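You operate a simulated robot arm through the tools that you are given. There is no shell and no other tool. Be economical: measure what you need, move in short steps, check, and stop when the job is done.

You run a simulated two-armed robot. Do the job below in one go: nothing can be reset, and whatever is moved stays where it is left.

TASK
Take the green pad and leave it on the plate three. Stack the purple cube that says "TWO" from the kit bench top on top of the purple cube labelled "three". Put the 1995 white packer from the kit bench top on top of the cream tub and the 870 white packer on the desk top. Put one of the black packers from the kit bench top on the kit bench shelf. Put the white clip on the rework tray. Any order will do.

The check looks at the end state, three seconds after you hand in, the way a careful person would. Anything else that was tipped, shoved, dropped, spilled or broken makes it a failure.

THE ROBOT
Two 7-joint arms with two-finger grippers on one trunk, on a base that drives. Base frame: it is fixed to the floor where the robot stands at the start and does not move with it; the origin is under the middle of the robot, x ahead of it, y to its left, z up; the surface under the hand at the start is at about z = 860. Lengths are in mm, angles in degrees, forces in N, time in s.
The left shoulder is at the start at [78, 151, 988], the right one opposite. With the tool pointing down near the work surface each hand reaches from about 220 to 780 mm from the robot's upright axis, wherever it stands, measured 20 degrees to its own side. Places, roughly: black packer [500, -1000, 1000]; cream tub [500, -1500, 1000]; desk top [-2400, 2800, 800]; green pad [500, 0, 1000]; kit bench shelf [600, -400, 300]; plate three [500, 250, 750]; purple cube [500, -500, 1000]; rework tray [500, 4000, 750]; white clip (5x3x3 cm) [400, 2500, 1300]; white packer [750, -1000, 1000]. Payload 2.54 kg a hand.
The TCP of each hand is the grasp point between the finger pads, 30 mm short of the fingertips. In the tool frame z runs along the fingers and y along their closing line. The gripper opens to 116 mm. The gripper's body begins 95 mm behind the TCP.
Orientation is told as [roll, pitch, yaw] about the base's x, y, z axes, in that order, counted from this pose: with the fingers straight down and closing along the base's y, the tool's x points along the base's -x, its y along +y and its z along -z.

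THE INTERFACE
- The arms move only by the tool send_rows. It takes "left_targets", "right_targets" or both (then of equal length, played together; a hand with none holds still); each is a list of rows, each a list of 7 numbers: the turn, a rotation vector about the base's x, y, z in degrees, then the shift along the base's x, y, z in mm, then the finger opening in mm, from 0 to 116. In form: [[ax, ay, az, x, y, z, grip], ...]. A call has 1 to 8 rows; each row shifts and turns the commanded pose from where the row before left it. Each row takes 0.2 s and may step no farther than 50 mm and 8.6 degrees from the row before; otherwise, or with a gripper value out of range, the whole call is refused. A pose out of reach is approached as far as the arm can. The call stops where the force on the tool passes 40 N (or 10 N more than at its start, if that is more) or the arm is blocked; 0.2 s more then pass. Each finger travels about 72 mm/s and halts on what it meets, pressing with about 23 N; the grip force reading is that of the motor and also rises with nothing between the fingers. The clock runs only during rows and for 0.2 s after the last one: add rows that do not move to give the fingers time. It gives the time, the measured TCP pose, the force on the tool (base axes), the opening and the grip force at its end, in the units of the frame above (readings bear some noise), with the torque about the TCP (base axes, N m) and any sound that the robot's microphone picked up.
- Cameras (640 x 400 px; columns grow to the right, rows downward): "scene" is now at [156.6, -32, 1136.9]; the picture's right is [-0.34, -0.94, 0.00], its down [-0.25, 0.09, -0.96] and it looks along [0.91, -0.33, -0.27] (base axes); focal length 214 px, centre (320, 200). "left" rides on the left gripper at [69, 15, -122] in its tool frame; the picture's right is [-0.21, 0.98, 0.00], its down [-0.83, -0.18, -0.53] and it looks along [-0.52, -0.11, 0.85] (tool axes); focal length 251 px, centre (320, 200). "right" rides on the right gripper at [69, -15, -122] in its tool frame; the picture's right is [0.21, 0.98, 0.00], its down [-0.83, 0.18, -0.53] and it looks along [-0.52, 0.11, 0.85] (tool axes); focal length 251 px, centre (320, 200). There is no depth. A picture from a camera that has moved, and an enlarged one, comes with that camera's place and axes in the base frame and with its lens.
- grab_frame(camera): a new picture of that camera. It takes no simulated time.
- move_column(by): slides the trunk up (or, below 0, down) by that many mm; the arms and the scene camera ride with it, the base frame stays. It gives what a move gives, with no picture.
- base_move(legs): drives the robot by 1 to 6 legs, each [ahead, left, turn to the left] in mm, mm and degrees, along the robot's own axes; the way and the turn of a leg run together, so that a leg with both is an arc; at most 1500 mm and 180 degrees a leg. The arms and the cameras ride along, it lands a little off, and it stops where it bumps. It gives what a move gives.
- aim_head(pan, tilt): turns the head with the scene camera to pan (to the left, within 80 degrees either way) and tilt (down, from -29 to 69), counted from straight ahead of the robot. It gives what a move gives.
- inspect(camera, box): a new picture of the part [left, top, right, bottom] of that camera's present view, enlarged. It takes no simulated time.
- hand_in(): hands the job in; it is judged then, once.

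Go step by step. Nothing tells you exact positions but the pictures and the camera data: compare them with the known pose of the tool, close in by small moves and look again before you grip or let go. The budget is 186 turns and 158 pictures, counting those below and the enlarged ones. Unless the task says otherwise, let go and move clear before handing in, and close with one line.

The tools are called after ">>>" as a command line: name --argument value ..., lists and objects as JSON in quotes. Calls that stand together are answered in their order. send_rows: Moves the arms, as the interface text tells. Its arguments: {"type":"object","properties":{"left_targets":{"type":"array","items":{"type":"array","items":{"type":"number"}}},"right_targets":{"type":"array","items":{"type":"array","items":{"type":"number"}}}},"required":[]} The other tools are called the same way: move_column (by) slides the trunk up or down; base_move (legs) drives the base; aim_head (pan, tilt) turns the head that bears the scene camera; grab_frame (camera) takes a picture; inspect (camera, box) takes an enlarged picture of a part of a camera's view; hand_in () hands the job in.

At the start:

```text
time: 0.0
left_tcp_pos: [403.4, -61.7, 1138.2]
left_ee_rot: [0.1, 0.0, 0.0]
left_contact_force: [0.6, 1.3, 0.0]
left_wrist_torque: [0.04, -0.01, 0.02]
left_grip_width: 116.0
left_grip_force: 0.1
right_tcp_pos: [353.3, -488.1, 1198.6]
right_ee_rot: [0.0, 0.0, 0.0]
right_contact_force: [0.5, -0.3, 0.4]
right_wrist_torque: [0.03, 0.01, 0.0]
right_grip_width: 116.3
right_grip_force: 0.0
trunk travel left (down, up): [-225.0, 64.0]
robot x, y, heading: [1.2, -1.9, 0.0]
head pan, tilt: [-19.8, 15.6]
```

scene: 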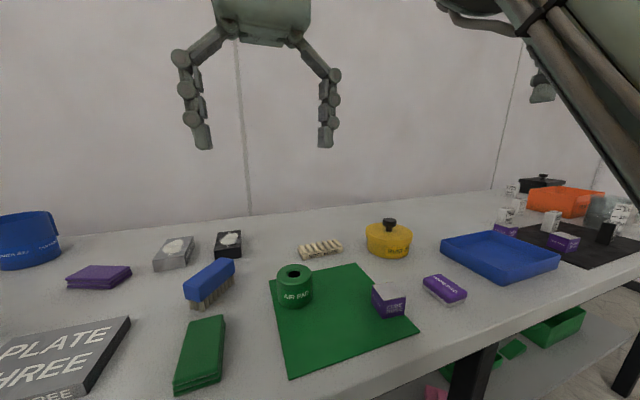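
right: 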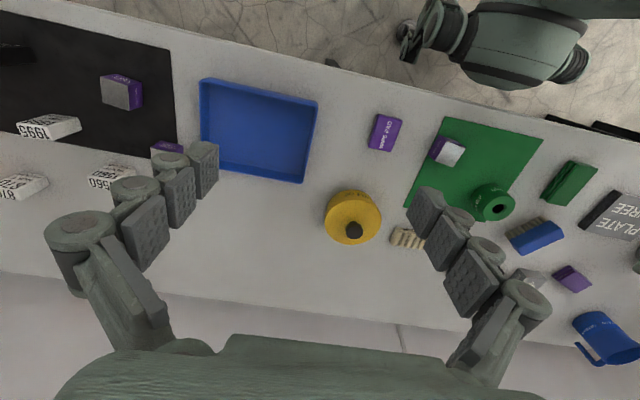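
left: 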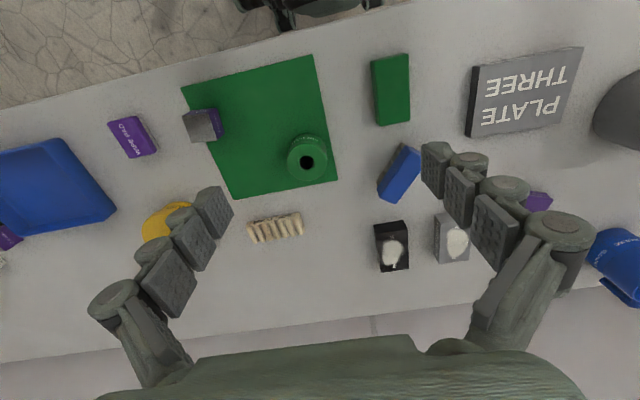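

I see the bench with a green mat, a green block, plate three at the left, purple cubes and packers to the right. I'll enlarge the views to read labels.

>>> inspect --camera "scene" --box '[0, 200, 320, 400]'

>>> inspect --camera "scene" --box '[320, 160, 640, 360]'

>>> inspect --camera "right" --box '[0, 0, 320, 240]'

```text
2.00 times, centred on (160, 300) of scene
camera zoom: at [156.6, -32.0, 1136.9], right [-0.34, -0.94, 0.0], down [-0.25, 0.09, -0.96], along [0.91, -0.33, -0.27], focal length 429 px, centre (640, 0)
```

zoom: 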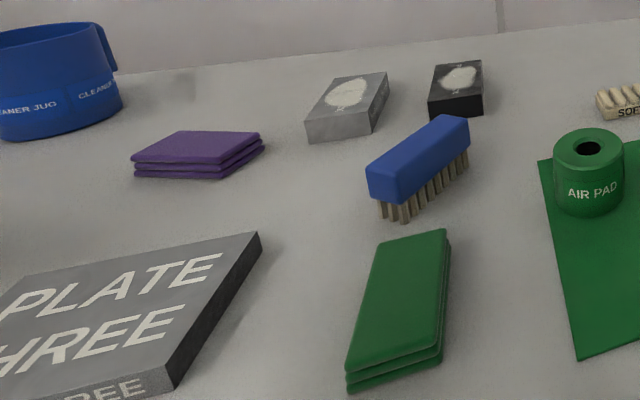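

```text
2.00 times, centred on (480, 260) of scene
camera zoom: at [156.6, -32.0, 1136.9], right [-0.34, -0.94, 0.0], down [-0.25, 0.09, -0.96], along [0.91, -0.33, -0.27], focal length 429 px, centre (0, 80)
```

zoom: 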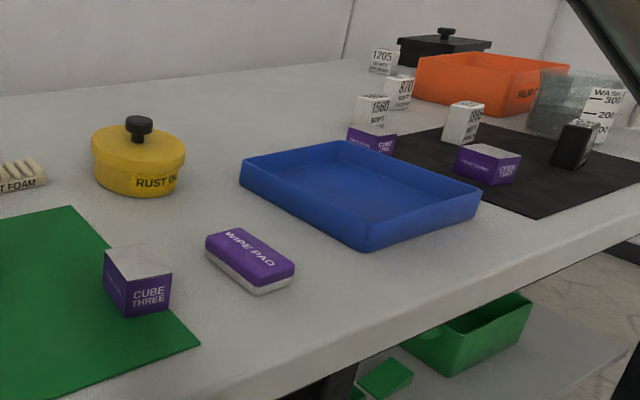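

```text
1.67 times, centred on (160, 120) of right
camera zoom: at [284.2, -501.8, 1319.0], right [-0.21, 0.98, 0.0], down [0.83, 0.18, 0.53], along [0.52, 0.11, -0.85], focal length 419 px, centre (587, 333)
```

zoom: 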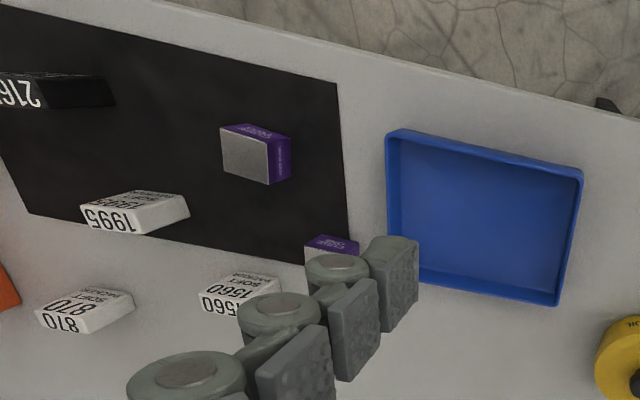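

>>> aim_head --pan -60 --tilt 20

>>> grab_frame --camera "scene"

>>> inspect --camera "scene" --box '[120, 120, 400, 295]'

>>> aim_head --pan 60 --tilt 20

>>> grab_frame --camera "scene"

```text
time: 1.1
left_tcp_pos: [402.8, -62.1, 1137.9]
left_ee_rot: [0.0, 0.1, 0.0]
left_contact_force: [0.4, 0.1, 0.5]
left_wrist_torque: [0.0, -0.01, 0.01]
left_grip_width: 116.4
left_grip_force: 0.0
right_tcp_pos: [352.5, -486.8, 1197.6]
right_ee_rot: [0.0, -0.1, 0.0]
right_contact_force: [0.5, 0.0, -0.2]
right_wrist_torque: [0.0, 0.0, 0.02]
right_grip_width: 116.0
right_grip_force: 0.1
trunk travel left (down, up): [-225.0, 64.0]
robot x, y, heading: [2.1, 2.1, 0.0]
head pan, tilt: [-60.0, 20.0]
```

```text
151 pictures are left
camera scene: at [115.3, -81.0, 1129.8], right [-0.87, -0.5, 0.0], down [-0.17, 0.3, -0.94], along [0.47, -0.81, -0.34], focal length 214 px, centre (320, 200)
```

scene: 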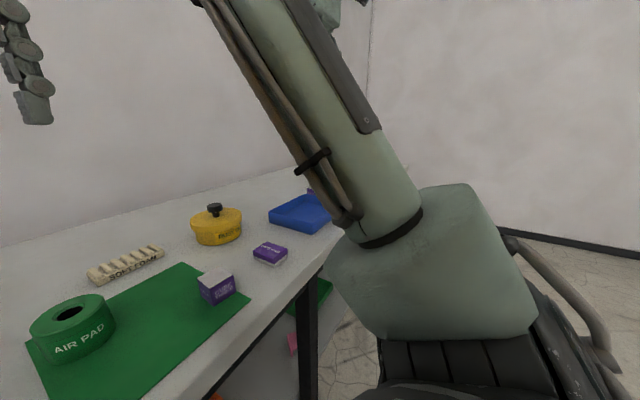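

```text
2.29 times, centred on (260, 208) of scene
camera zoom: at [115.3, -81.0, 1129.8], right [-0.87, -0.5, 0.0], down [-0.17, 0.3, -0.94], along [0.47, -0.81, -0.34], focal length 490 px, centre (457, 183)
```

zoom: 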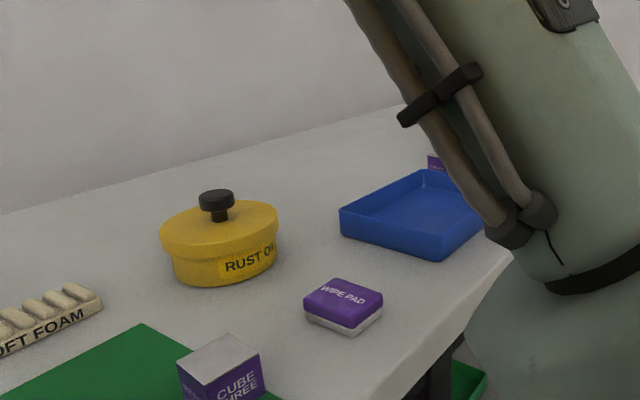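

```text
time: 3.1
left_tcp_pos: [402.5, -62.6, 1138.3]
left_ee_rot: [0.0, 0.0, 0.0]
left_contact_force: [0.9, -0.3, -0.8]
left_wrist_torque: [-0.02, -0.01, 0.0]
left_grip_width: 116.0
left_grip_force: 0.2
right_tcp_pos: [353.4, -487.9, 1198.4]
right_ee_rot: [0.0, 0.1, 0.0]
right_contact_force: [-0.1, 0.0, 0.4]
right_wrist_torque: [-0.02, 0.05, -0.01]
right_grip_width: 116.1
right_grip_force: 0.0
trunk travel left (down, up): [-225.0, 64.0]
robot x, y, heading: [1.4, 3.3, 0.1]
head pan, tilt: [60.0, 20.0]
```

```text
149 pictures are left
camera scene: at [115.3, 80.2, 1129.8], right [0.87, -0.5, 0.0], down [-0.17, -0.3, -0.94], along [0.47, 0.81, -0.34], focal length 214 px, centre (320, 200)
```

scene: 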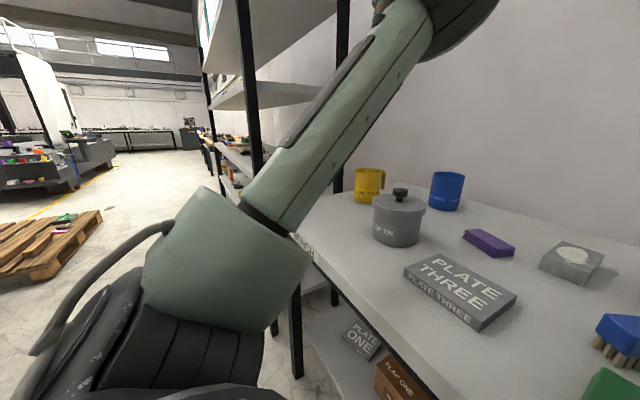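

>>> inspect --camera "left" --box '[360, 30, 600, 180]'

>>> inspect --camera "scene" --box '[340, 160, 640, 360]'

>>> aim_head --pan 0 --tilt 45

>>> grab_frame --camera "scene"

```text
2.67 times, centred on (480, 105) of left
camera zoom: at [333.5, -46.8, 1260.7], right [0.21, 0.98, 0.0], down [0.83, -0.18, 0.53], along [0.52, -0.11, -0.85], focal length 670 px, centre (-107, 453)
```

zoom: 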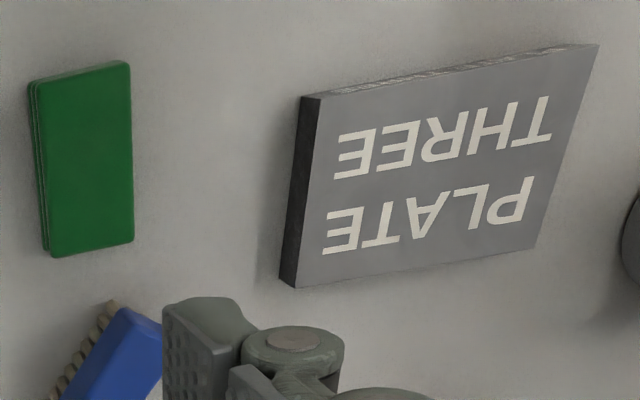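

```text
2.00 times, centred on (490, 260) of scene
camera zoom: at [115.3, 80.2, 1129.8], right [0.87, -0.5, 0.0], down [-0.17, -0.3, -0.94], along [0.47, 0.81, -0.34], focal length 429 px, centre (-20, 80)
```

zoom: 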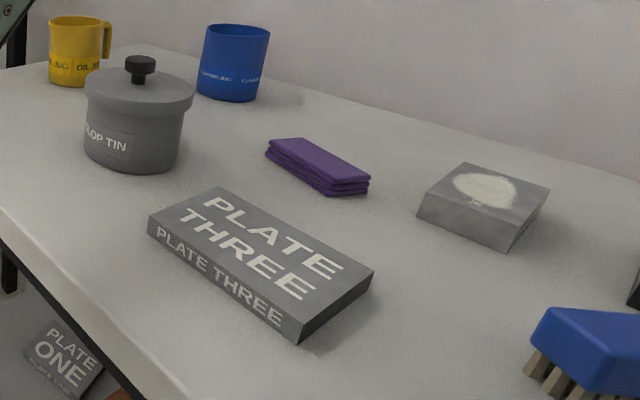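

```text
time: 4.4
left_tcp_pos: [402.4, -63.2, 1139.7]
left_ee_rot: [0.1, 0.0, -0.1]
left_contact_force: [0.7, -1.0, -0.8]
left_wrist_torque: [-0.02, 0.01, 0.0]
left_grip_width: 115.8
left_grip_force: 0.2
right_tcp_pos: [352.6, -487.0, 1198.3]
right_ee_rot: [0.0, 0.0, 0.0]
right_contact_force: [-0.7, 0.0, -0.1]
right_wrist_torque: [-0.01, 0.01, 0.01]
right_grip_width: 116.0
right_grip_force: 0.1
trunk travel left (down, up): [-225.0, 64.0]
robot x, y, heading: [2.3, 0.8, -0.0]
head pan, tilt: [0.0, 45.0]
```

```text
146 pictures are left
camera scene: at [150.0, -0.3, 1091.2], right [0.0, -1.0, 0.0], down [-0.71, 0.0, -0.71], along [0.71, 0.0, -0.71], focal length 214 px, centre (320, 200)
```

scene: 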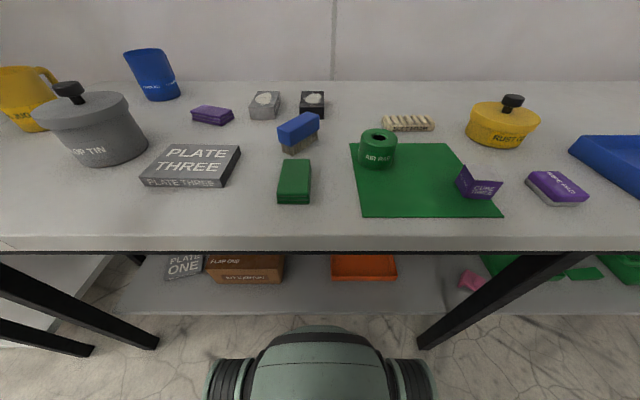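

>>> inspect --camera "scene" --box '[340, 100, 600, 230]'

>>> inspect --camera "left" --box '[90, 40, 350, 210]'

```text
2.46 times, centred on (470, 165) of scene
camera zoom: at [150.0, -0.3, 1091.2], right [0.0, -1.0, 0.0], down [-0.71, 0.0, -0.71], along [0.71, 0.0, -0.71], focal length 528 px, centre (-49, 286)
```

zoom: 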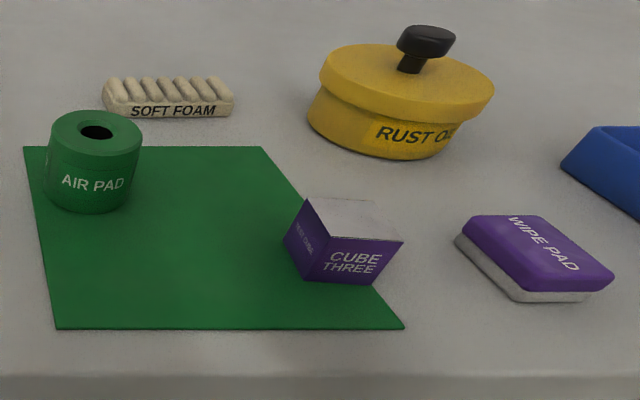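

```text
2.35 times, centred on (220, 125) of left
camera zoom: at [333.5, -46.8, 1260.7], right [0.21, 0.98, 0.0], down [0.83, -0.18, 0.53], along [0.52, -0.11, -0.85], focal length 592 px, centre (555, 376)
```

zoom: 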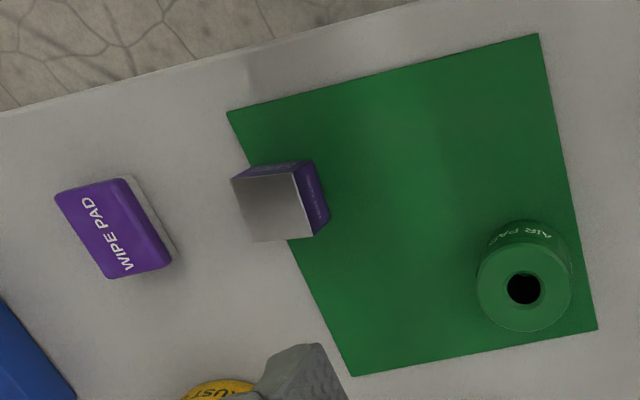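

The green "AIR PAD" cylinder is the green pad, at about (476,-97), top z≈917; plate three at about (448,215). I move the left hand above the pad.

>>> send_rows --left_targets '[[0, 0, 0, 18.4, -8.7, -32, 100], [0, 0, 0, 18.4, -8.7, -32, 100], [0, 0, 0, 18.4, -8.7, -32, 100], [0, 0, 0, 18.4, -8.7, -32, 100]]'

>>> grab_frame --camera "left"

>>> grab_frame --camera "scene"

```text
time: 5.4
left_tcp_pos: [476.9, -98.0, 1010.1]
left_ee_rot: [0.0, -0.1, 0.1]
left_contact_force: [0.0, -0.3, 0.3]
left_wrist_torque: [-0.01, 0.03, 0.02]
left_grip_width: 99.6
left_grip_force: 0.1
right_tcp_pos: [353.7, -488.4, 1198.1]
right_ee_rot: [0.0, 0.1, 0.1]
right_contact_force: [0.1, 1.1, 0.0]
right_wrist_torque: [-0.02, -0.01, 0.03]
right_grip_width: 115.9
right_grip_force: 0.0
trunk travel left (down, up): [-225.0, 64.0]
robot x, y, heading: [1.6, -0.9, 0.0]
head pan, tilt: [0.0, 45.0]
```

```text
143 pictures are left
camera left: at [408.3, -82.4, 1132.0], right [0.21, 0.98, 0.0], down [0.83, -0.18, 0.53], along [0.52, -0.11, -0.85], focal length 251 px, centre (320, 200)
```

left: 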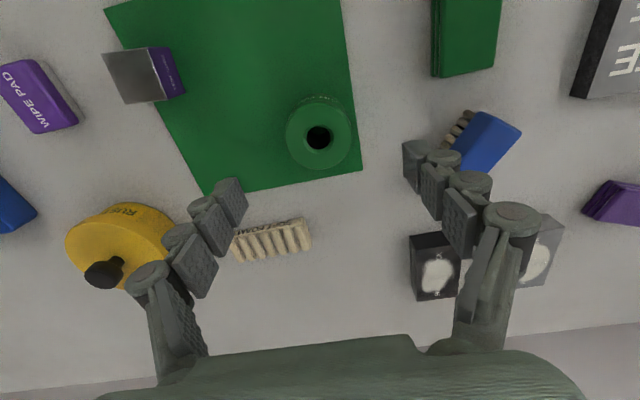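

```text
142 pictures are left
camera scene: at [150.4, -0.5, 1091.1], right [0.0, -1.0, 0.0], down [-0.71, 0.0, -0.71], along [0.71, 0.0, -0.71], focal length 214 px, centre (320, 200)
```

scene: 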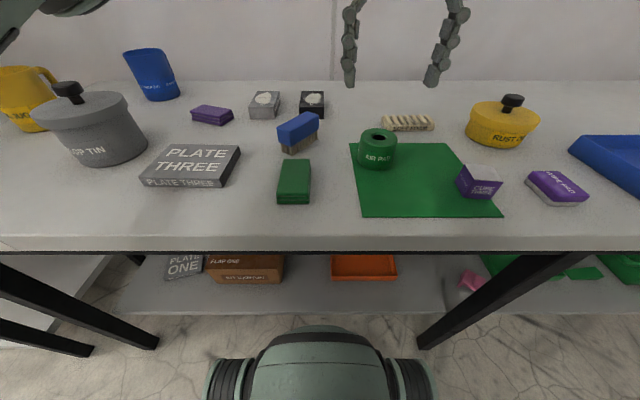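

The hole sits exactly under the TCP. Descend and grip.

>>> send_rows --left_targets '[[0, 0, 0, 0, 0, -40, 100], [0, 0, 0, 0, 0, -40, 100], [0, 0, 0, 0, 0, -35, 100], [0, 0, 0, 0, 0, 0, 100]]'

>>> grab_frame --camera "left"

```text
time: 6.4
left_tcp_pos: [478.0, -96.6, 895.9]
left_ee_rot: [0.0, 0.0, -0.1]
left_contact_force: [0.1, 0.1, 0.0]
left_wrist_torque: [-0.06, 0.03, -0.02]
left_grip_width: 100.1
left_grip_force: 0.0
right_tcp_pos: [353.3, -487.1, 1198.1]
right_ee_rot: [-0.1, 0.0, 0.0]
right_contact_force: [-0.4, 1.5, 0.0]
right_wrist_torque: [0.02, -0.02, 0.01]
right_grip_width: 116.2
right_grip_force: 0.1
trunk travel left (down, up): [-225.0, 64.0]
robot x, y, heading: [0.6, 3.5, 0.3]
head pan, tilt: [0.0, 45.0]
```

```text
141 pictures are left
camera left: at [408.7, -81.2, 1018.2], right [0.21, 0.98, 0.0], down [0.83, -0.18, 0.53], along [0.52, -0.11, -0.85], focal length 251 px, centre (320, 200)
```

left: 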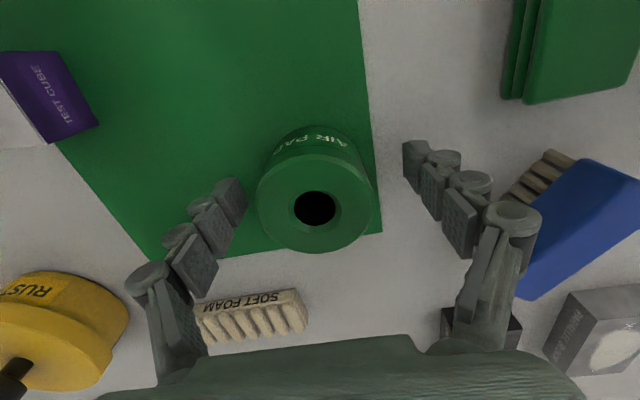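

>>> send_rows --left_targets '[[0, 0, 0, 0, 0, 0, 45], [0, 0, 0, 0, 0, 0, 45], [0, 0, 0, 0, 0, 0, 45], [0, 0, 0, 0, 0, 0, 45], [0, 0, 0, 0, 0, 20, 45], [0, 0, 0, 0, 0, 40, 45], [0, 0, 0, 0, 0, 40, 45]]'

>>> grab_frame --camera "left"

```text
time: 8.0
left_tcp_pos: [478.6, -96.9, 997.9]
left_ee_rot: [0.2, 0.0, 0.0]
left_contact_force: [0.6, 0.4, -1.0]
left_wrist_torque: [0.05, 0.02, -0.01]
left_grip_width: 44.7
left_grip_force: 0.1
right_tcp_pos: [352.4, -487.7, 1197.4]
right_ee_rot: [0.0, 0.0, 0.1]
right_contact_force: [0.3, -0.1, -0.6]
right_wrist_torque: [0.02, -0.01, -0.03]
right_grip_width: 116.0
right_grip_force: 0.1
trunk travel left (down, up): [-225.0, 64.0]
robot x, y, heading: [1.7, 1.6, -0.1]
head pan, tilt: [0.0, 45.0]
```

```text
140 pictures are left
camera left: at [409.6, -81.8, 1119.9], right [0.21, 0.98, 0.0], down [0.83, -0.18, 0.53], along [0.52, -0.11, -0.85], focal length 251 px, centre (320, 200)
```

left: 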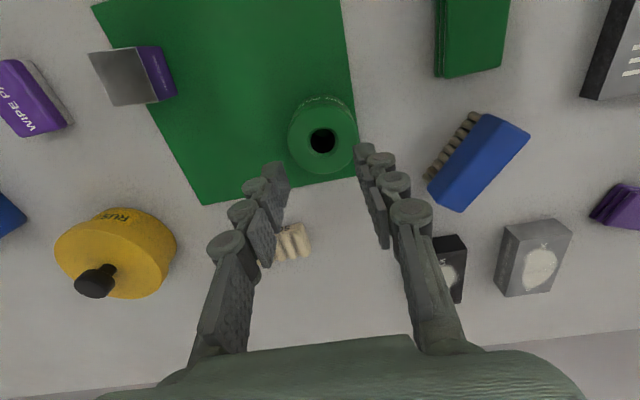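

The pad seems soft and slid out at that opening; I go back down and squeeze fully.

>>> send_rows --left_targets '[[0, 0, 0, 0, 0, 0, 100], [0, 0, 0, 0, 0, 0, 100], [0, 0, 0, 0, 0, -40, 100], [0, 0, 0, 0, 0, -40, 100], [0, 0, 0, 0, 0, -22, 100], [0, 0, 0, 0, 0, 0, 100]]'

>>> send_rows --left_targets '[[0, 0, 0, 0, 0, 0, 0], [0, 0, 0, 0, 0, 0, 0], [0, 0, 0, 0, 0, 0, 0], [0, 0, 0, 0, 0, 0, 0], [0, 0, 0, 0, 0, 0, 0]]'

>>> grab_frame --camera "left"

```text
time: 9.4
left_tcp_pos: [476.1, -96.6, 892.0]
left_ee_rot: [0.0, 0.0, -0.1]
left_contact_force: [0.2, 0.0, 0.3]
left_wrist_torque: [0.03, -0.02, 0.01]
left_grip_width: 99.9
left_grip_force: 0.0
right_tcp_pos: [352.7, -487.3, 1196.4]
right_ee_rot: [0.0, 0.0, 0.0]
right_contact_force: [0.9, -0.8, -0.8]
right_wrist_torque: [0.01, 0.02, 0.0]
right_grip_width: 115.9
right_grip_force: 0.1
trunk travel left (down, up): [-225.0, 64.0]
robot x, y, heading: [-0.6, 1.9, 0.1]
head pan, tilt: [0.0, 45.0]
```

```text
time: 10.6
left_tcp_pos: [477.7, -95.4, 893.6]
left_ee_rot: [0.0, 0.0, 0.1]
left_contact_force: [0.6, 4.4, 2.9]
left_wrist_torque: [0.32, -0.03, 0.03]
left_grip_width: 60.6
left_grip_force: 23.1
right_tcp_pos: [352.8, -486.6, 1198.5]
right_ee_rot: [0.0, 0.0, 0.0]
right_contact_force: [0.6, 0.3, 0.2]
right_wrist_torque: [-0.05, -0.03, -0.02]
right_grip_width: 116.0
right_grip_force: 0.0
trunk travel left (down, up): [-225.0, 64.0]
robot x, y, heading: [-0.3, 0.8, -0.0]
head pan, tilt: [0.0, 45.0]
```

```text
139 pictures are left
camera left: at [407.2, -80.7, 1015.2], right [0.21, 0.98, 0.0], down [0.83, -0.18, 0.53], along [0.52, -0.11, -0.85], focal length 251 px, centre (320, 200)
```

left: 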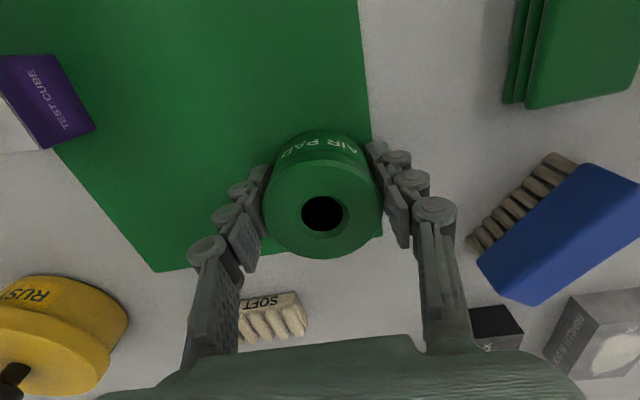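

>>> send_rows --left_targets '[[0, 0, 0, 0, 0, 5, 0], [0, 0, 0, 0, 0, 10, 0], [0, 0, 0, 0, 0, 20, 0], [0, 0, 0, 0, 0, 30, 0], [0, 0, 0, 0, 0, 30, 0]]'

>>> grab_frame --camera "left"

```text
time: 11.8
left_tcp_pos: [476.9, -96.3, 987.2]
left_ee_rot: [-0.1, 0.0, 0.0]
left_contact_force: [0.6, 0.4, -3.2]
left_wrist_torque: [0.0, 0.03, 0.0]
left_grip_width: 60.5
left_grip_force: 22.8
right_tcp_pos: [351.8, -487.3, 1197.4]
right_ee_rot: [0.0, 0.1, 0.0]
right_contact_force: [0.2, 0.6, -0.4]
right_wrist_torque: [0.0, -0.03, -0.02]
right_grip_width: 116.0
right_grip_force: 0.1
trunk travel left (down, up): [-225.0, 64.0]
robot x, y, heading: [-0.4, -1.1, -0.1]
head pan, tilt: [0.0, 45.0]
```

```text
138 pictures are left
camera left: at [407.3, -81.0, 1109.4], right [0.21, 0.98, 0.0], down [0.83, -0.18, 0.53], along [0.52, -0.11, -0.85], focal length 251 px, centre (320, 200)
```

left: 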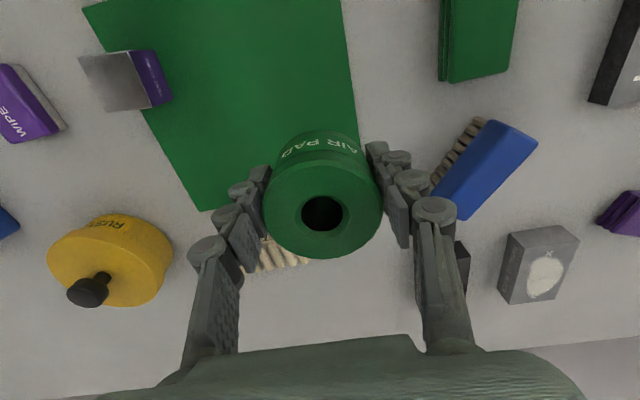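

Pad is held. Carry it over plate three.

>>> send_rows --left_targets '[[0, 0, 0, -4, 45, 6, 0], [0, 0, 0, -4, 45, 6, 0], [0, 0, 0, -4, 45, 6, 0], [0, 0, 0, -4, 45, 0, 0], [0, 0, 0, -4, 45, 0, 0], [0, 0, 0, -4, 45, 0, 0], [0, 0, 0, -4, 42, 0, 0]]'

>>> grab_frame --camera "left"

>>> grab_frame --camera "scene"

```text
time: 13.4
left_tcp_pos: [448.3, 215.7, 1006.6]
left_ee_rot: [0.1, 0.0, 0.0]
left_contact_force: [0.4, 0.1, -2.9]
left_wrist_torque: [-0.02, -0.03, 0.02]
left_grip_width: 60.3
left_grip_force: 23.0
right_tcp_pos: [352.1, -485.3, 1197.8]
right_ee_rot: [-0.1, 0.1, 0.0]
right_contact_force: [-0.1, 0.4, 0.6]
right_wrist_torque: [-0.03, -0.02, 0.02]
right_grip_width: 116.2
right_grip_force: 0.0
trunk travel left (down, up): [-225.0, 64.0]
robot x, y, heading: [-4.1, 1.4, -0.0]
head pan, tilt: [0.0, 45.0]
```

```text
137 pictures are left
camera left: at [378.2, 231.3, 1128.5], right [0.22, 0.98, 0.0], down [0.83, -0.18, 0.53], along [0.52, -0.12, -0.85], focal length 251 px, centre (320, 200)
```

left: 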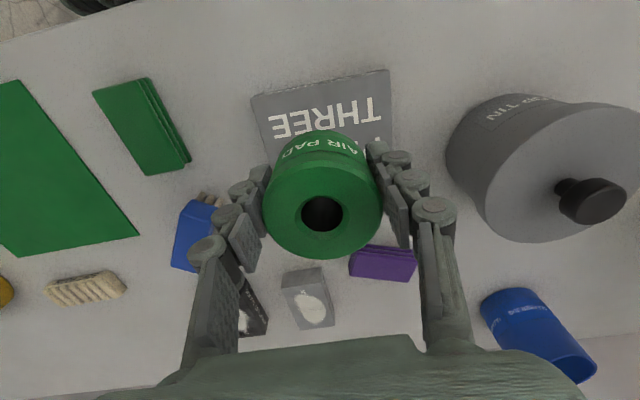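

```text
136 pictures are left
camera scene: at [150.0, 0.2, 1091.1], right [0.0, -1.0, 0.0], down [-0.71, 0.0, -0.71], along [0.71, 0.0, -0.71], focal length 214 px, centre (320, 200)
```

scene: 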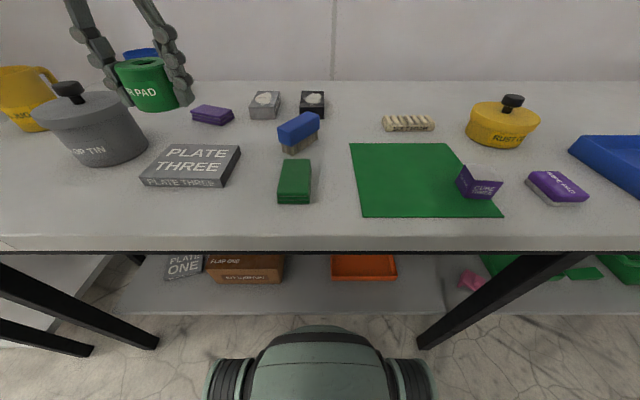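

Plate centre is about (456,220), top z≈885. Descend onto it.

>>> send_rows --left_targets '[[0, 0, 0, 8, 4, -40, 0], [0, 0, 0, 0, 0, -30, 0], [0, 0, 0, 0, 0, -8, 0], [0, 0, 0, 0, 0, 0, 0]]'

>>> grab_frame --camera "scene"

>>> inspect --camera "scene" --box '[120, 100, 280, 200]'

```text
time: 14.4
left_tcp_pos: [456.2, 217.8, 928.7]
left_ee_rot: [0.0, 0.0, 0.1]
left_contact_force: [0.3, 0.6, -2.5]
left_wrist_torque: [0.02, 0.0, 0.02]
left_grip_width: 60.4
left_grip_force: 23.0
right_tcp_pos: [352.1, -487.7, 1197.8]
right_ee_rot: [0.0, 0.0, -0.1]
right_contact_force: [0.9, 0.8, 0.0]
right_wrist_torque: [0.02, 0.01, 0.02]
right_grip_width: 115.9
right_grip_force: 0.2
trunk travel left (down, up): [-225.0, 64.0]
robot x, y, heading: [-1.0, -3.1, 0.0]
head pan, tilt: [0.0, 45.0]
```

```text
135 pictures are left
camera scene: at [150.2, -0.3, 1091.1], right [0.0, -1.0, 0.0], down [-0.71, 0.0, -0.71], along [0.71, 0.0, -0.71], focal length 214 px, centre (320, 200)
```

scene: 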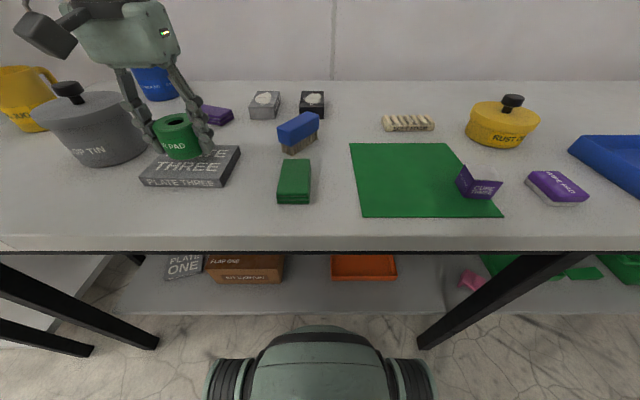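

```text
4.00 times, centred on (200, 150) of scene
camera zoom: at [150.2, -0.3, 1091.1], right [0.0, -1.0, 0.0], down [-0.71, 0.0, -0.71], along [0.71, 0.0, -0.71], focal length 858 px, centre (800, 400)
```

zoom: 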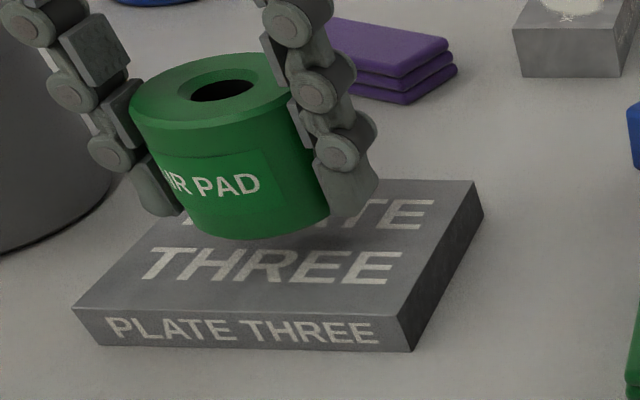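

>>> send_rows --left_targets '[[0, 0, 0, -2, -2, -4, 0], [0, 0, 0, 0, 0, -3, 0], [0, 0, 0, 0, 0, -3, 0]]'

>>> inspect --camera "scene" --box '[120, 100, 280, 200]'

```text
time: 15.2
left_tcp_pos: [452.8, 218.0, 918.5]
left_ee_rot: [0.1, 0.0, 0.0]
left_contact_force: [0.7, -0.7, -3.3]
left_wrist_torque: [-0.05, 0.01, -0.05]
left_grip_width: 60.5
left_grip_force: 22.8
right_tcp_pos: [353.3, -486.8, 1197.8]
right_ee_rot: [0.0, 0.0, 0.0]
right_contact_force: [0.2, -0.4, 0.0]
right_wrist_torque: [0.02, -0.01, -0.02]
right_grip_width: 115.9
right_grip_force: 0.1
trunk travel left (down, up): [-225.0, 64.0]
robot x, y, heading: [-3.3, -1.9, -0.0]
head pan, tilt: [0.0, 45.0]
```

```text
4.00 times, centred on (200, 150) of scene
camera zoom: at [150.3, -0.3, 1091.1], right [0.0, -1.0, 0.0], down [-0.71, 0.0, -0.71], along [0.71, 0.0, -0.71], focal length 858 px, centre (800, 400)
```

zoom: 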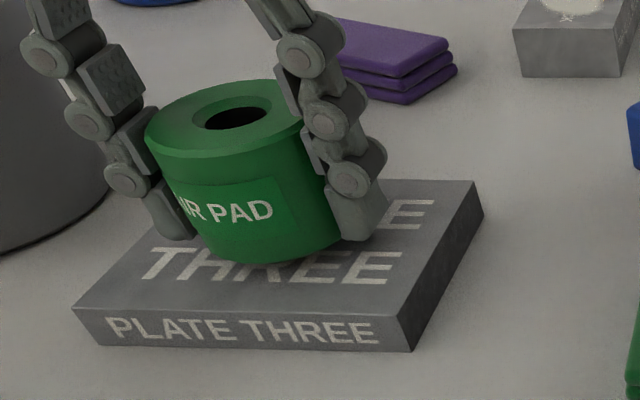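

>>> send_rows --left_targets '[[0, 0, 0, 0, 0, -2, 0], [0, 0, 0, 0, 0, -2, 0]]'

>>> inspect --camera "scene" --box '[120, 100, 280, 200]'

```text
time: 15.8
left_tcp_pos: [453.4, 216.5, 913.9]
left_ee_rot: [0.0, 0.1, 0.1]
left_contact_force: [-0.1, -0.1, -3.3]
left_wrist_torque: [0.01, 0.05, -0.01]
left_grip_width: 60.8
left_grip_force: 23.2
right_tcp_pos: [353.4, -487.2, 1197.3]
right_ee_rot: [-0.1, 0.0, 0.0]
right_contact_force: [-0.8, -1.2, 0.8]
right_wrist_torque: [-0.01, 0.01, 0.02]
right_grip_width: 115.9
right_grip_force: 0.1
trunk travel left (down, up): [-225.0, 64.0]
robot x, y, heading: [-2.3, 2.7, -0.1]
head pan, tilt: [0.0, 45.0]
```

```text
4.00 times, centred on (200, 150) of scene
camera zoom: at [150.2, -0.3, 1091.1], right [0.0, -1.0, 0.0], down [-0.71, 0.0, -0.71], along [0.71, 0.0, -0.71], focal length 858 px, centre (800, 400)
```

zoom: 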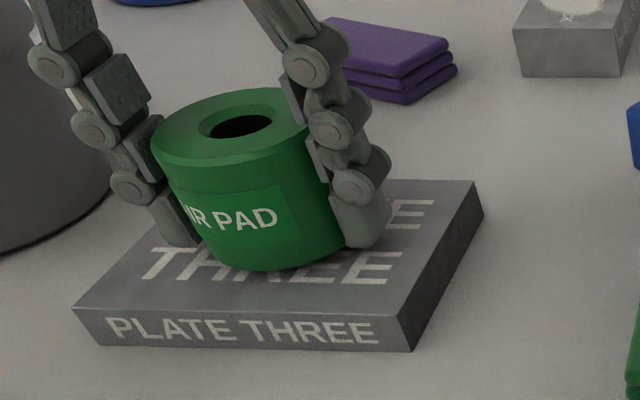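

>>> send_rows --left_targets '[[0, 0, 0, 0, 0, -2, 0], [0, 0, 0, 0, 0, 0, 0]]'

>>> send_rows --left_targets '[[0, 0, 0, 0, 0, -2, 0], [0, 0, 0, 0, 0, 0, 0]]'

```text
time: 16.4
left_tcp_pos: [454.2, 216.8, 912.7]
left_ee_rot: [0.0, -0.1, 0.0]
left_contact_force: [-0.7, 0.4, -3.4]
left_wrist_torque: [0.03, 0.03, 0.03]
left_grip_width: 60.5
left_grip_force: 23.4
right_tcp_pos: [353.6, -487.5, 1197.2]
right_ee_rot: [0.0, 0.1, 0.0]
right_contact_force: [0.3, 0.1, -1.0]
right_wrist_torque: [0.03, 0.0, 0.03]
right_grip_width: 115.9
right_grip_force: 0.1
trunk travel left (down, up): [-225.0, 64.0]
robot x, y, heading: [2.3, -5.3, 0.0]
head pan, tilt: [0.0, 45.0]
```

```text
time: 17.0
left_tcp_pos: [453.9, 216.5, 911.0]
left_ee_rot: [0.0, 0.0, -0.1]
left_contact_force: [-0.2, 0.7, -2.9]
left_wrist_torque: [0.02, 0.03, 0.08]
left_grip_width: 60.4
left_grip_force: 23.3
right_tcp_pos: [352.1, -488.2, 1198.2]
right_ee_rot: [-0.1, 0.1, -0.1]
right_contact_force: [-0.8, -0.1, 1.1]
right_wrist_torque: [-0.02, 0.0, 0.01]
right_grip_width: 116.1
right_grip_force: 0.1
trunk travel left (down, up): [-225.0, 64.0]
robot x, y, heading: [2.9, -2.7, -0.2]
head pan, tilt: [0.0, 45.0]
```

>>> send_rows --left_targets '[[0, 0, 0, 0, 0, -2, 0], [0, 0, 0, 0, 0, 0, 0]]'

>>> send_rows --left_targets '[[0, 0, 0, 0, 0, -2, 0], [0, 0, 0, 0, 0, 0, 0]]'

>>> inspect --camera "scene" --box '[120, 100, 280, 200]'

```text
time: 17.6
left_tcp_pos: [453.5, 217.7, 909.5]
left_ee_rot: [-0.1, -0.3, 0.1]
left_contact_force: [3.5, 3.3, 11.1]
left_wrist_torque: [0.0, 0.11, 0.04]
left_grip_width: 60.4
left_grip_force: 22.4
right_tcp_pos: [352.6, -488.8, 1197.5]
right_ee_rot: [0.0, 0.0, 0.0]
right_contact_force: [0.2, -0.7, -0.2]
right_wrist_torque: [0.01, -0.03, 0.01]
right_grip_width: 116.2
right_grip_force: 0.0
trunk travel left (down, up): [-225.0, 64.0]
robot x, y, heading: [-2.7, 2.6, 0.1]
head pan, tilt: [0.0, 45.0]
```

```text
time: 18.2
left_tcp_pos: [454.6, 216.0, 908.7]
left_ee_rot: [0.1, -0.2, -0.1]
left_contact_force: [-0.5, 1.7, 16.3]
left_wrist_torque: [0.08, -0.12, 0.23]
left_grip_width: 60.2
left_grip_force: 23.4
right_tcp_pos: [351.6, -487.2, 1197.7]
right_ee_rot: [0.0, -0.1, 0.0]
right_contact_force: [-0.3, 0.0, -0.5]
right_wrist_torque: [-0.01, -0.01, -0.05]
right_grip_width: 115.9
right_grip_force: 0.1
trunk travel left (down, up): [-225.0, 64.0]
robot x, y, heading: [1.1, -0.4, -0.1]
head pan, tilt: [0.0, 45.0]
```

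```text
4.00 times, centred on (200, 150) of scene
camera zoom: at [149.0, -0.7, 1091.4], right [0.0, -1.0, 0.0], down [-0.71, 0.0, -0.71], along [0.71, 0.0, -0.71], focal length 858 px, centre (800, 400)
```

zoom: 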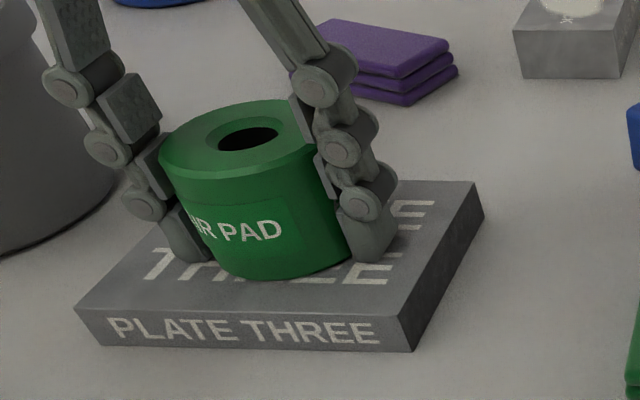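

Contact. Release and lift clear.

>>> send_rows --left_targets '[[0, 0, 0, 0, 0, 1, 90], [0, 0, 0, 0, 0, 0, 90], [0, 0, 0, 0, 0, 0, 90], [0, 0, 0, 0, 0, 30, 90], [0, 0, 0, 0, 0, 45, 90], [0, 0, 0, 0, 0, 45, 90], [0, 0, 0, 0, 0, 45, 90]]'

>>> grab_frame --camera "left"

>>> inspect --camera "scene" --box '[120, 100, 280, 200]'

```text
time: 19.8
left_tcp_pos: [453.3, 214.7, 1072.6]
left_ee_rot: [0.1, 0.0, 0.0]
left_contact_force: [0.2, -0.3, -0.7]
left_wrist_torque: [-0.03, 0.01, 0.03]
left_grip_width: 90.3
left_grip_force: 0.0
right_tcp_pos: [352.1, -487.5, 1198.2]
right_ee_rot: [0.1, 0.0, 0.1]
right_contact_force: [-0.4, -0.1, -1.0]
right_wrist_torque: [0.02, -0.01, 0.01]
right_grip_width: 115.9
right_grip_force: 0.1
trunk travel left (down, up): [-225.0, 64.0]
robot x, y, heading: [1.1, -1.2, -0.1]
head pan, tilt: [0.0, 45.0]
```

```text
130 pictures are left
camera left: at [384.5, 230.8, 1194.1], right [0.21, 0.98, 0.0], down [0.83, -0.18, 0.53], along [0.52, -0.11, -0.85], focal length 251 px, centre (320, 200)
```

left: 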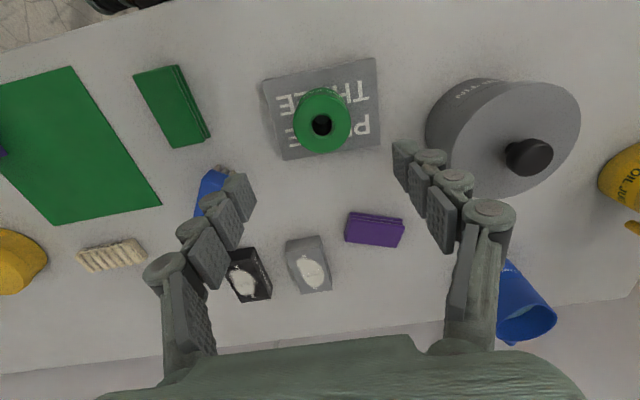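

```text
4.00 times, centred on (200, 150) of scene
camera zoom: at [149.6, -0.8, 1091.2], right [0.0, -1.0, 0.0], down [-0.71, 0.0, -0.71], along [0.71, 0.0, -0.71], focal length 858 px, centre (800, 400)
```

zoom: 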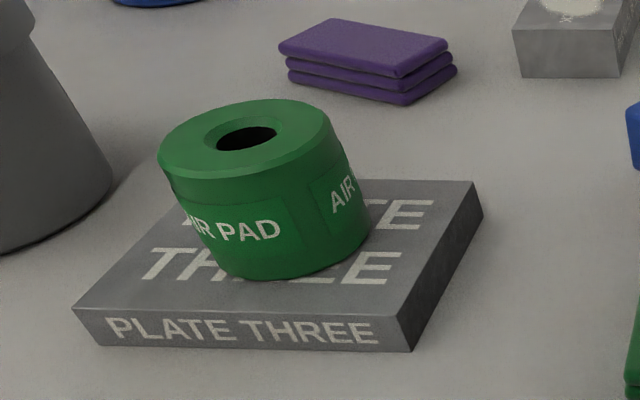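

Pad is on the plate. Raise the left hand and drive right toward the cubes and packers.

>>> send_rows --left_targets '[[0, 0, 0, -10, 0, 45, 100], [0, 0, 0, -10, 0, 45, 100]]'

>>> base_move --legs '[[0, -550, 0]]'

>>> aim_head --pan -30 --tilt 35

>>> grab_frame --camera "scene"

>>> grab_frame --camera "right"

```text
time: 20.4
left_tcp_pos: [432.7, 215.2, 1163.7]
left_ee_rot: [0.0, 0.0, 0.0]
left_contact_force: [0.0, 0.1, 0.7]
left_wrist_torque: [-0.03, 0.01, 0.03]
left_grip_width: 100.2
left_grip_force: 0.1
right_tcp_pos: [352.3, -487.5, 1197.9]
right_ee_rot: [0.0, 0.0, 0.0]
right_contact_force: [-0.7, -0.1, 0.3]
right_wrist_torque: [0.02, -0.05, 0.01]
right_grip_width: 115.9
right_grip_force: 0.0
trunk travel left (down, up): [-225.0, 64.0]
robot x, y, heading: [1.8, -1.9, -0.2]
head pan, tilt: [0.0, 45.0]
```

```text
time: 26.1
left_tcp_pos: [434.7, -334.3, 1162.0]
left_ee_rot: [0.0, -0.1, -0.1]
left_contact_force: [0.5, -0.1, -0.2]
left_wrist_torque: [0.01, -0.01, -0.02]
left_grip_width: 100.2
left_grip_force: 0.0
right_tcp_pos: [353.1, -1038.2, 1197.2]
right_ee_rot: [0.0, 0.0, 0.0]
right_contact_force: [-1.1, -0.3, -0.5]
right_wrist_torque: [-0.01, 0.01, 0.03]
right_grip_width: 116.1
right_grip_force: 0.1
trunk travel left (down, up): [-225.0, 64.0]
robot x, y, heading: [-0.8, -549.4, 0.1]
head pan, tilt: [0.0, 45.0]
```

```text
time: 27.1
left_tcp_pos: [433.8, -334.9, 1161.1]
left_ee_rot: [0.1, 0.0, -0.1]
left_contact_force: [-0.3, -0.2, 0.1]
left_wrist_torque: [0.04, 0.04, -0.02]
left_grip_width: 100.1
left_grip_force: 0.1
right_tcp_pos: [353.2, -1036.5, 1198.1]
right_ee_rot: [0.0, 0.0, 0.0]
right_contact_force: [0.7, 0.0, 0.5]
right_wrist_torque: [0.02, -0.01, 0.03]
right_grip_width: 115.7
right_grip_force: 0.0
trunk travel left (down, up): [-225.0, 64.0]
robot x, y, heading: [0.8, -551.1, -0.1]
head pan, tilt: [-30.0, 35.0]
```

```text
128 pictures are left
camera scene: at [145.0, -594.5, 1105.9], right [-0.5, -0.87, 0.0], down [-0.5, 0.29, -0.82], along [0.71, -0.41, -0.57], focal length 214 px, centre (320, 200)
```

scene: 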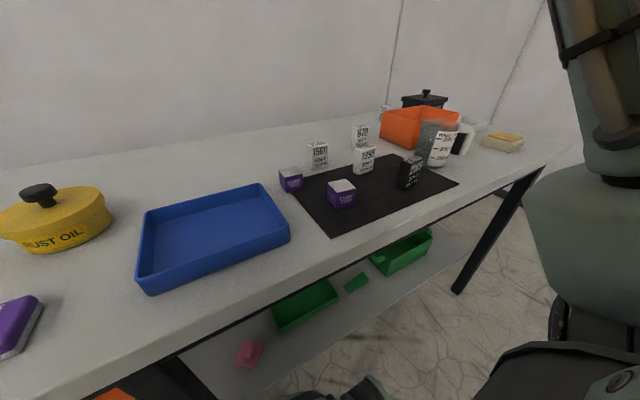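

```text
127 pictures are left
camera right: at [284.1, -1051.9, 1319.0], right [-0.21, 0.98, 0.0], down [0.83, 0.18, 0.53], along [0.52, 0.11, -0.85], focal length 251 px, centre (320, 200)
```

right: 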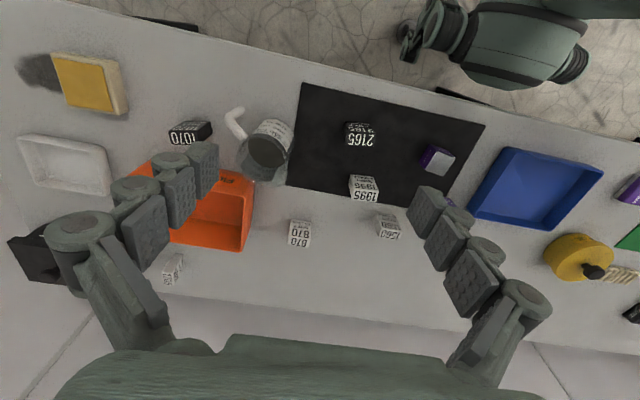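

>>> inspect --camera "scene" --box '[260, 80, 540, 255]'

>>> inspect --camera "right" --box '[0, 40, 320, 300]'

>>> inspect --camera "right" --box '[280, 70, 500, 260]'

```text
2.29 times, centred on (400, 168) of scene
camera zoom: at [145.0, -594.5, 1105.9], right [-0.5, -0.87, 0.0], down [-0.5, 0.29, -0.82], along [0.71, -0.41, -0.57], focal length 490 px, centre (137, 274)
```

zoom: 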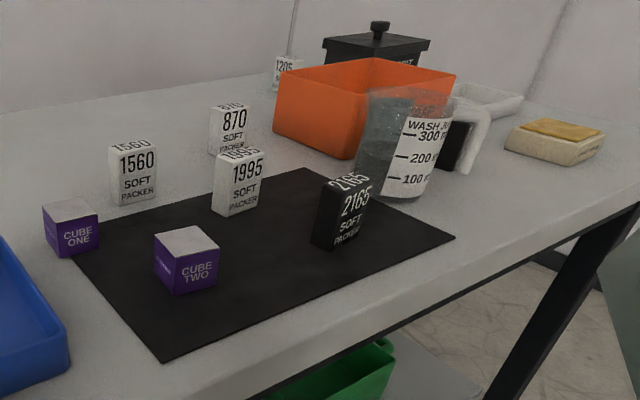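

```text
1.54 times, centred on (160, 170) of right
camera zoom: at [284.1, -1051.9, 1319.0], right [-0.21, 0.98, 0.0], down [0.83, 0.18, 0.53], along [0.52, 0.11, -0.85], focal length 387 px, centre (566, 246)
```

zoom: 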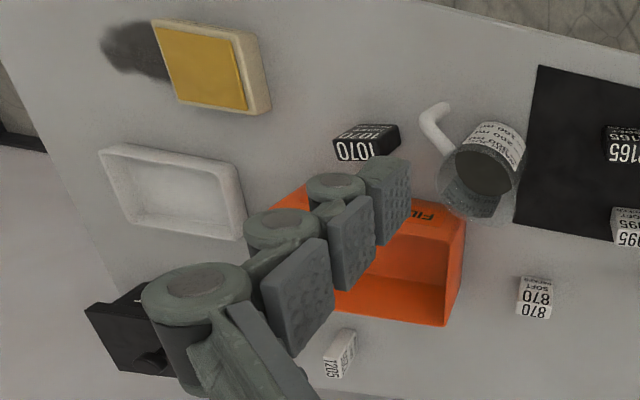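

```text
2.11 times, centred on (390, 165) of right
camera zoom: at [284.1, -1051.9, 1319.0], right [-0.21, 0.98, 0.0], down [0.83, 0.18, 0.53], along [0.52, 0.11, -0.85], focal length 529 px, centre (173, 274)
```

zoom: 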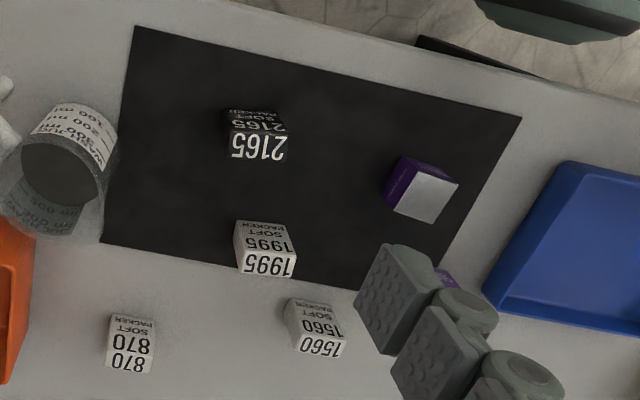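

CUBE TWO is at about (419,-804) on the black mat with yaw ≈ -6°. I bring the right hand above it.

>>> send_rows --right_targets '[[0, 0, -6, 9.4, 33.3, -28, 90], [0, 0, 0, 9.4, 33.3, -28, 90], [0, 0, 0, 9.4, 33.3, -28, 90], [0, 0, 0, 9.4, 33.3, -28, 90], [0, 0, 0, 9.4, 33.3, -28, 90], [0, 0, 0, 9.4, 33.3, -28, 90], [0, 0, 0, 9.4, 33.3, -28, 90]]'

>>> grab_frame --camera "right"

>>> grab_frame --camera "left"

```text
time: 28.7
left_tcp_pos: [435.7, -334.2, 1161.5]
left_ee_rot: [0.0, 0.0, 0.0]
left_contact_force: [-0.8, 0.3, -0.2]
left_wrist_torque: [0.02, 0.02, -0.01]
left_grip_width: 100.0
left_grip_force: 0.0
right_tcp_pos: [413.9, -944.9, 1043.3]
right_ee_rot: [0.0, 0.1, -5.9]
right_contact_force: [-0.1, 0.0, -0.1]
right_wrist_torque: [-0.02, 0.0, 0.01]
right_grip_width: 90.1
right_grip_force: 0.0
right hand out of reach, approached as far as the arm can: row 3, 4, 5, 6, 7
trunk travel left (down, up): [-225.0, 64.0]
robot x, y, heading: [1.1, -547.6, 0.0]
head pan, tilt: [-30.0, 35.0]
```

```text
123 pictures are left
camera right: at [344.3, -951.6, 1164.2], right [-0.11, 0.99, 0.0], down [0.84, 0.09, 0.53], along [0.53, 0.06, -0.85], focal length 251 px, centre (320, 200)
```

right: 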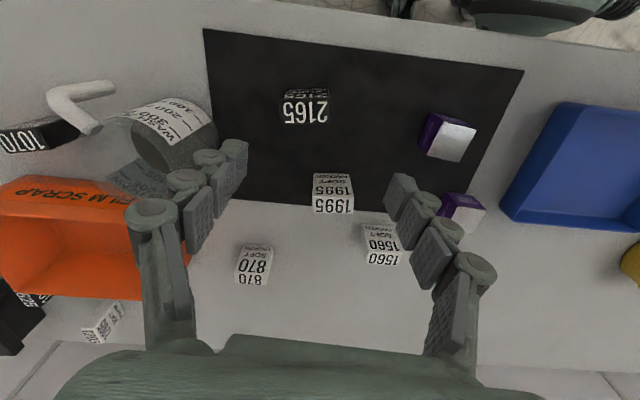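

```text
122 pictures are left
camera left: at [365.9, -319.1, 1283.3], right [0.21, 0.98, 0.0], down [0.83, -0.18, 0.53], along [0.52, -0.11, -0.85], focal length 251 px, centre (320, 200)
```

left: 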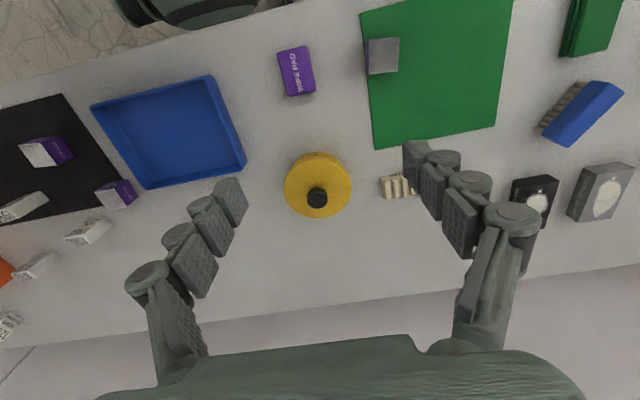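

>>> send_rows --right_targets '[[0, 0, 0, 0, 20, 0, 90], [0, 0, 0, 0, 20, 0, 90]]'

```text
time: 29.3
left_tcp_pos: [434.3, -333.0, 1161.7]
left_ee_rot: [0.0, -0.1, -0.1]
left_contact_force: [0.1, 0.0, -0.4]
left_wrist_torque: [0.01, -0.03, -0.01]
left_grip_width: 100.3
left_grip_force: 0.0
right_tcp_pos: [414.0, -945.3, 1044.3]
right_ee_rot: [0.0, -0.1, -5.9]
right_contact_force: [0.5, 0.2, 0.0]
right_wrist_torque: [0.02, 0.0, 0.02]
right_grip_width: 90.2
right_grip_force: 0.0
right hand out of reach, approached as far as the arm can: row 1, 2
trunk travel left (down, up): [-225.0, 64.0]
robot x, y, heading: [3.1, -550.7, -0.4]
head pan, tilt: [-30.0, 35.0]
```

The right arm hit a limit; I test whether raising and undoing the yaw frees it.

>>> send_rows --right_targets '[[0, 0, 6, 0, 0, 45, 90], [0, 0, 0, 0, 0, 45, 90], [0, 0, 0, 0, 0, 45, 90]]'

```text
time: 30.1
left_tcp_pos: [433.5, -334.9, 1162.0]
left_ee_rot: [0.0, 0.0, 0.0]
left_contact_force: [-0.4, -0.1, -0.1]
left_wrist_torque: [0.02, -0.01, 0.0]
left_grip_width: 99.9
left_grip_force: 0.1
right_tcp_pos: [413.0, -944.5, 1179.7]
right_ee_rot: [0.0, -0.2, 0.0]
right_contact_force: [0.3, 0.0, -0.3]
right_wrist_torque: [-0.04, 0.01, -0.04]
right_grip_width: 90.2
right_grip_force: 0.1
trunk travel left (down, up): [-225.0, 64.0]
robot x, y, heading: [-0.2, -546.5, -0.2]
head pan, tilt: [-30.0, 35.0]
```

>>> send_rows --right_targets '[[0, 0, 0, 0, 40, 0, 90], [0, 0, 0, 0, 40, 0, 90], [0, 0, 0, 0, 40, 0, 90], [0, 0, 0, 0, 20, 0, 90]]'

```text
time: 31.1
left_tcp_pos: [435.1, -335.7, 1161.1]
left_ee_rot: [-0.1, 0.0, 0.0]
left_contact_force: [0.0, 0.0, 0.3]
left_wrist_torque: [0.01, -0.02, 0.0]
left_grip_width: 100.1
left_grip_force: 0.1
right_tcp_pos: [422.0, -811.5, 1181.3]
right_ee_rot: [-0.1, 0.3, -0.1]
right_contact_force: [-0.3, 0.1, 0.9]
right_wrist_torque: [-0.01, 0.02, 0.03]
right_grip_width: 90.0
right_grip_force: 0.1
right hand out of reach, approached as far as the arm can: row 3, 4
trunk travel left (down, up): [-225.0, 64.0]
robot x, y, heading: [1.4, -547.9, 0.1]
head pan, tilt: [-30.0, 35.0]
```

>>> send_rows --right_targets '[[0, 0, 0, 0, 0, -45, 90], [0, 0, 0, 0, 0, -45, 90], [0, 0, 0, 0, 0, -45, 90], [0, 0, 0, 0, 0, -40, 90]]'

```text
time: 32.1
left_tcp_pos: [435.6, -334.9, 1161.5]
left_ee_rot: [0.0, 0.1, 0.0]
left_contact_force: [0.1, 0.5, 0.3]
left_wrist_torque: [0.01, 0.01, 0.0]
left_grip_width: 100.3
left_grip_force: 0.1
right_tcp_pos: [438.5, -832.0, 1013.8]
right_ee_rot: [0.3, 0.2, 0.0]
right_contact_force: [0.0, -0.1, 0.9]
right_wrist_torque: [-0.01, 0.0, 0.0]
right_grip_width: 89.9
right_grip_force: 0.1
right hand out of reach, approached as far as the arm can: row 1, 2, 3, 4
trunk travel left (down, up): [-225.0, 64.0]
robot x, y, heading: [0.2, -552.2, 0.3]
head pan, tilt: [-30.0, 35.0]
```

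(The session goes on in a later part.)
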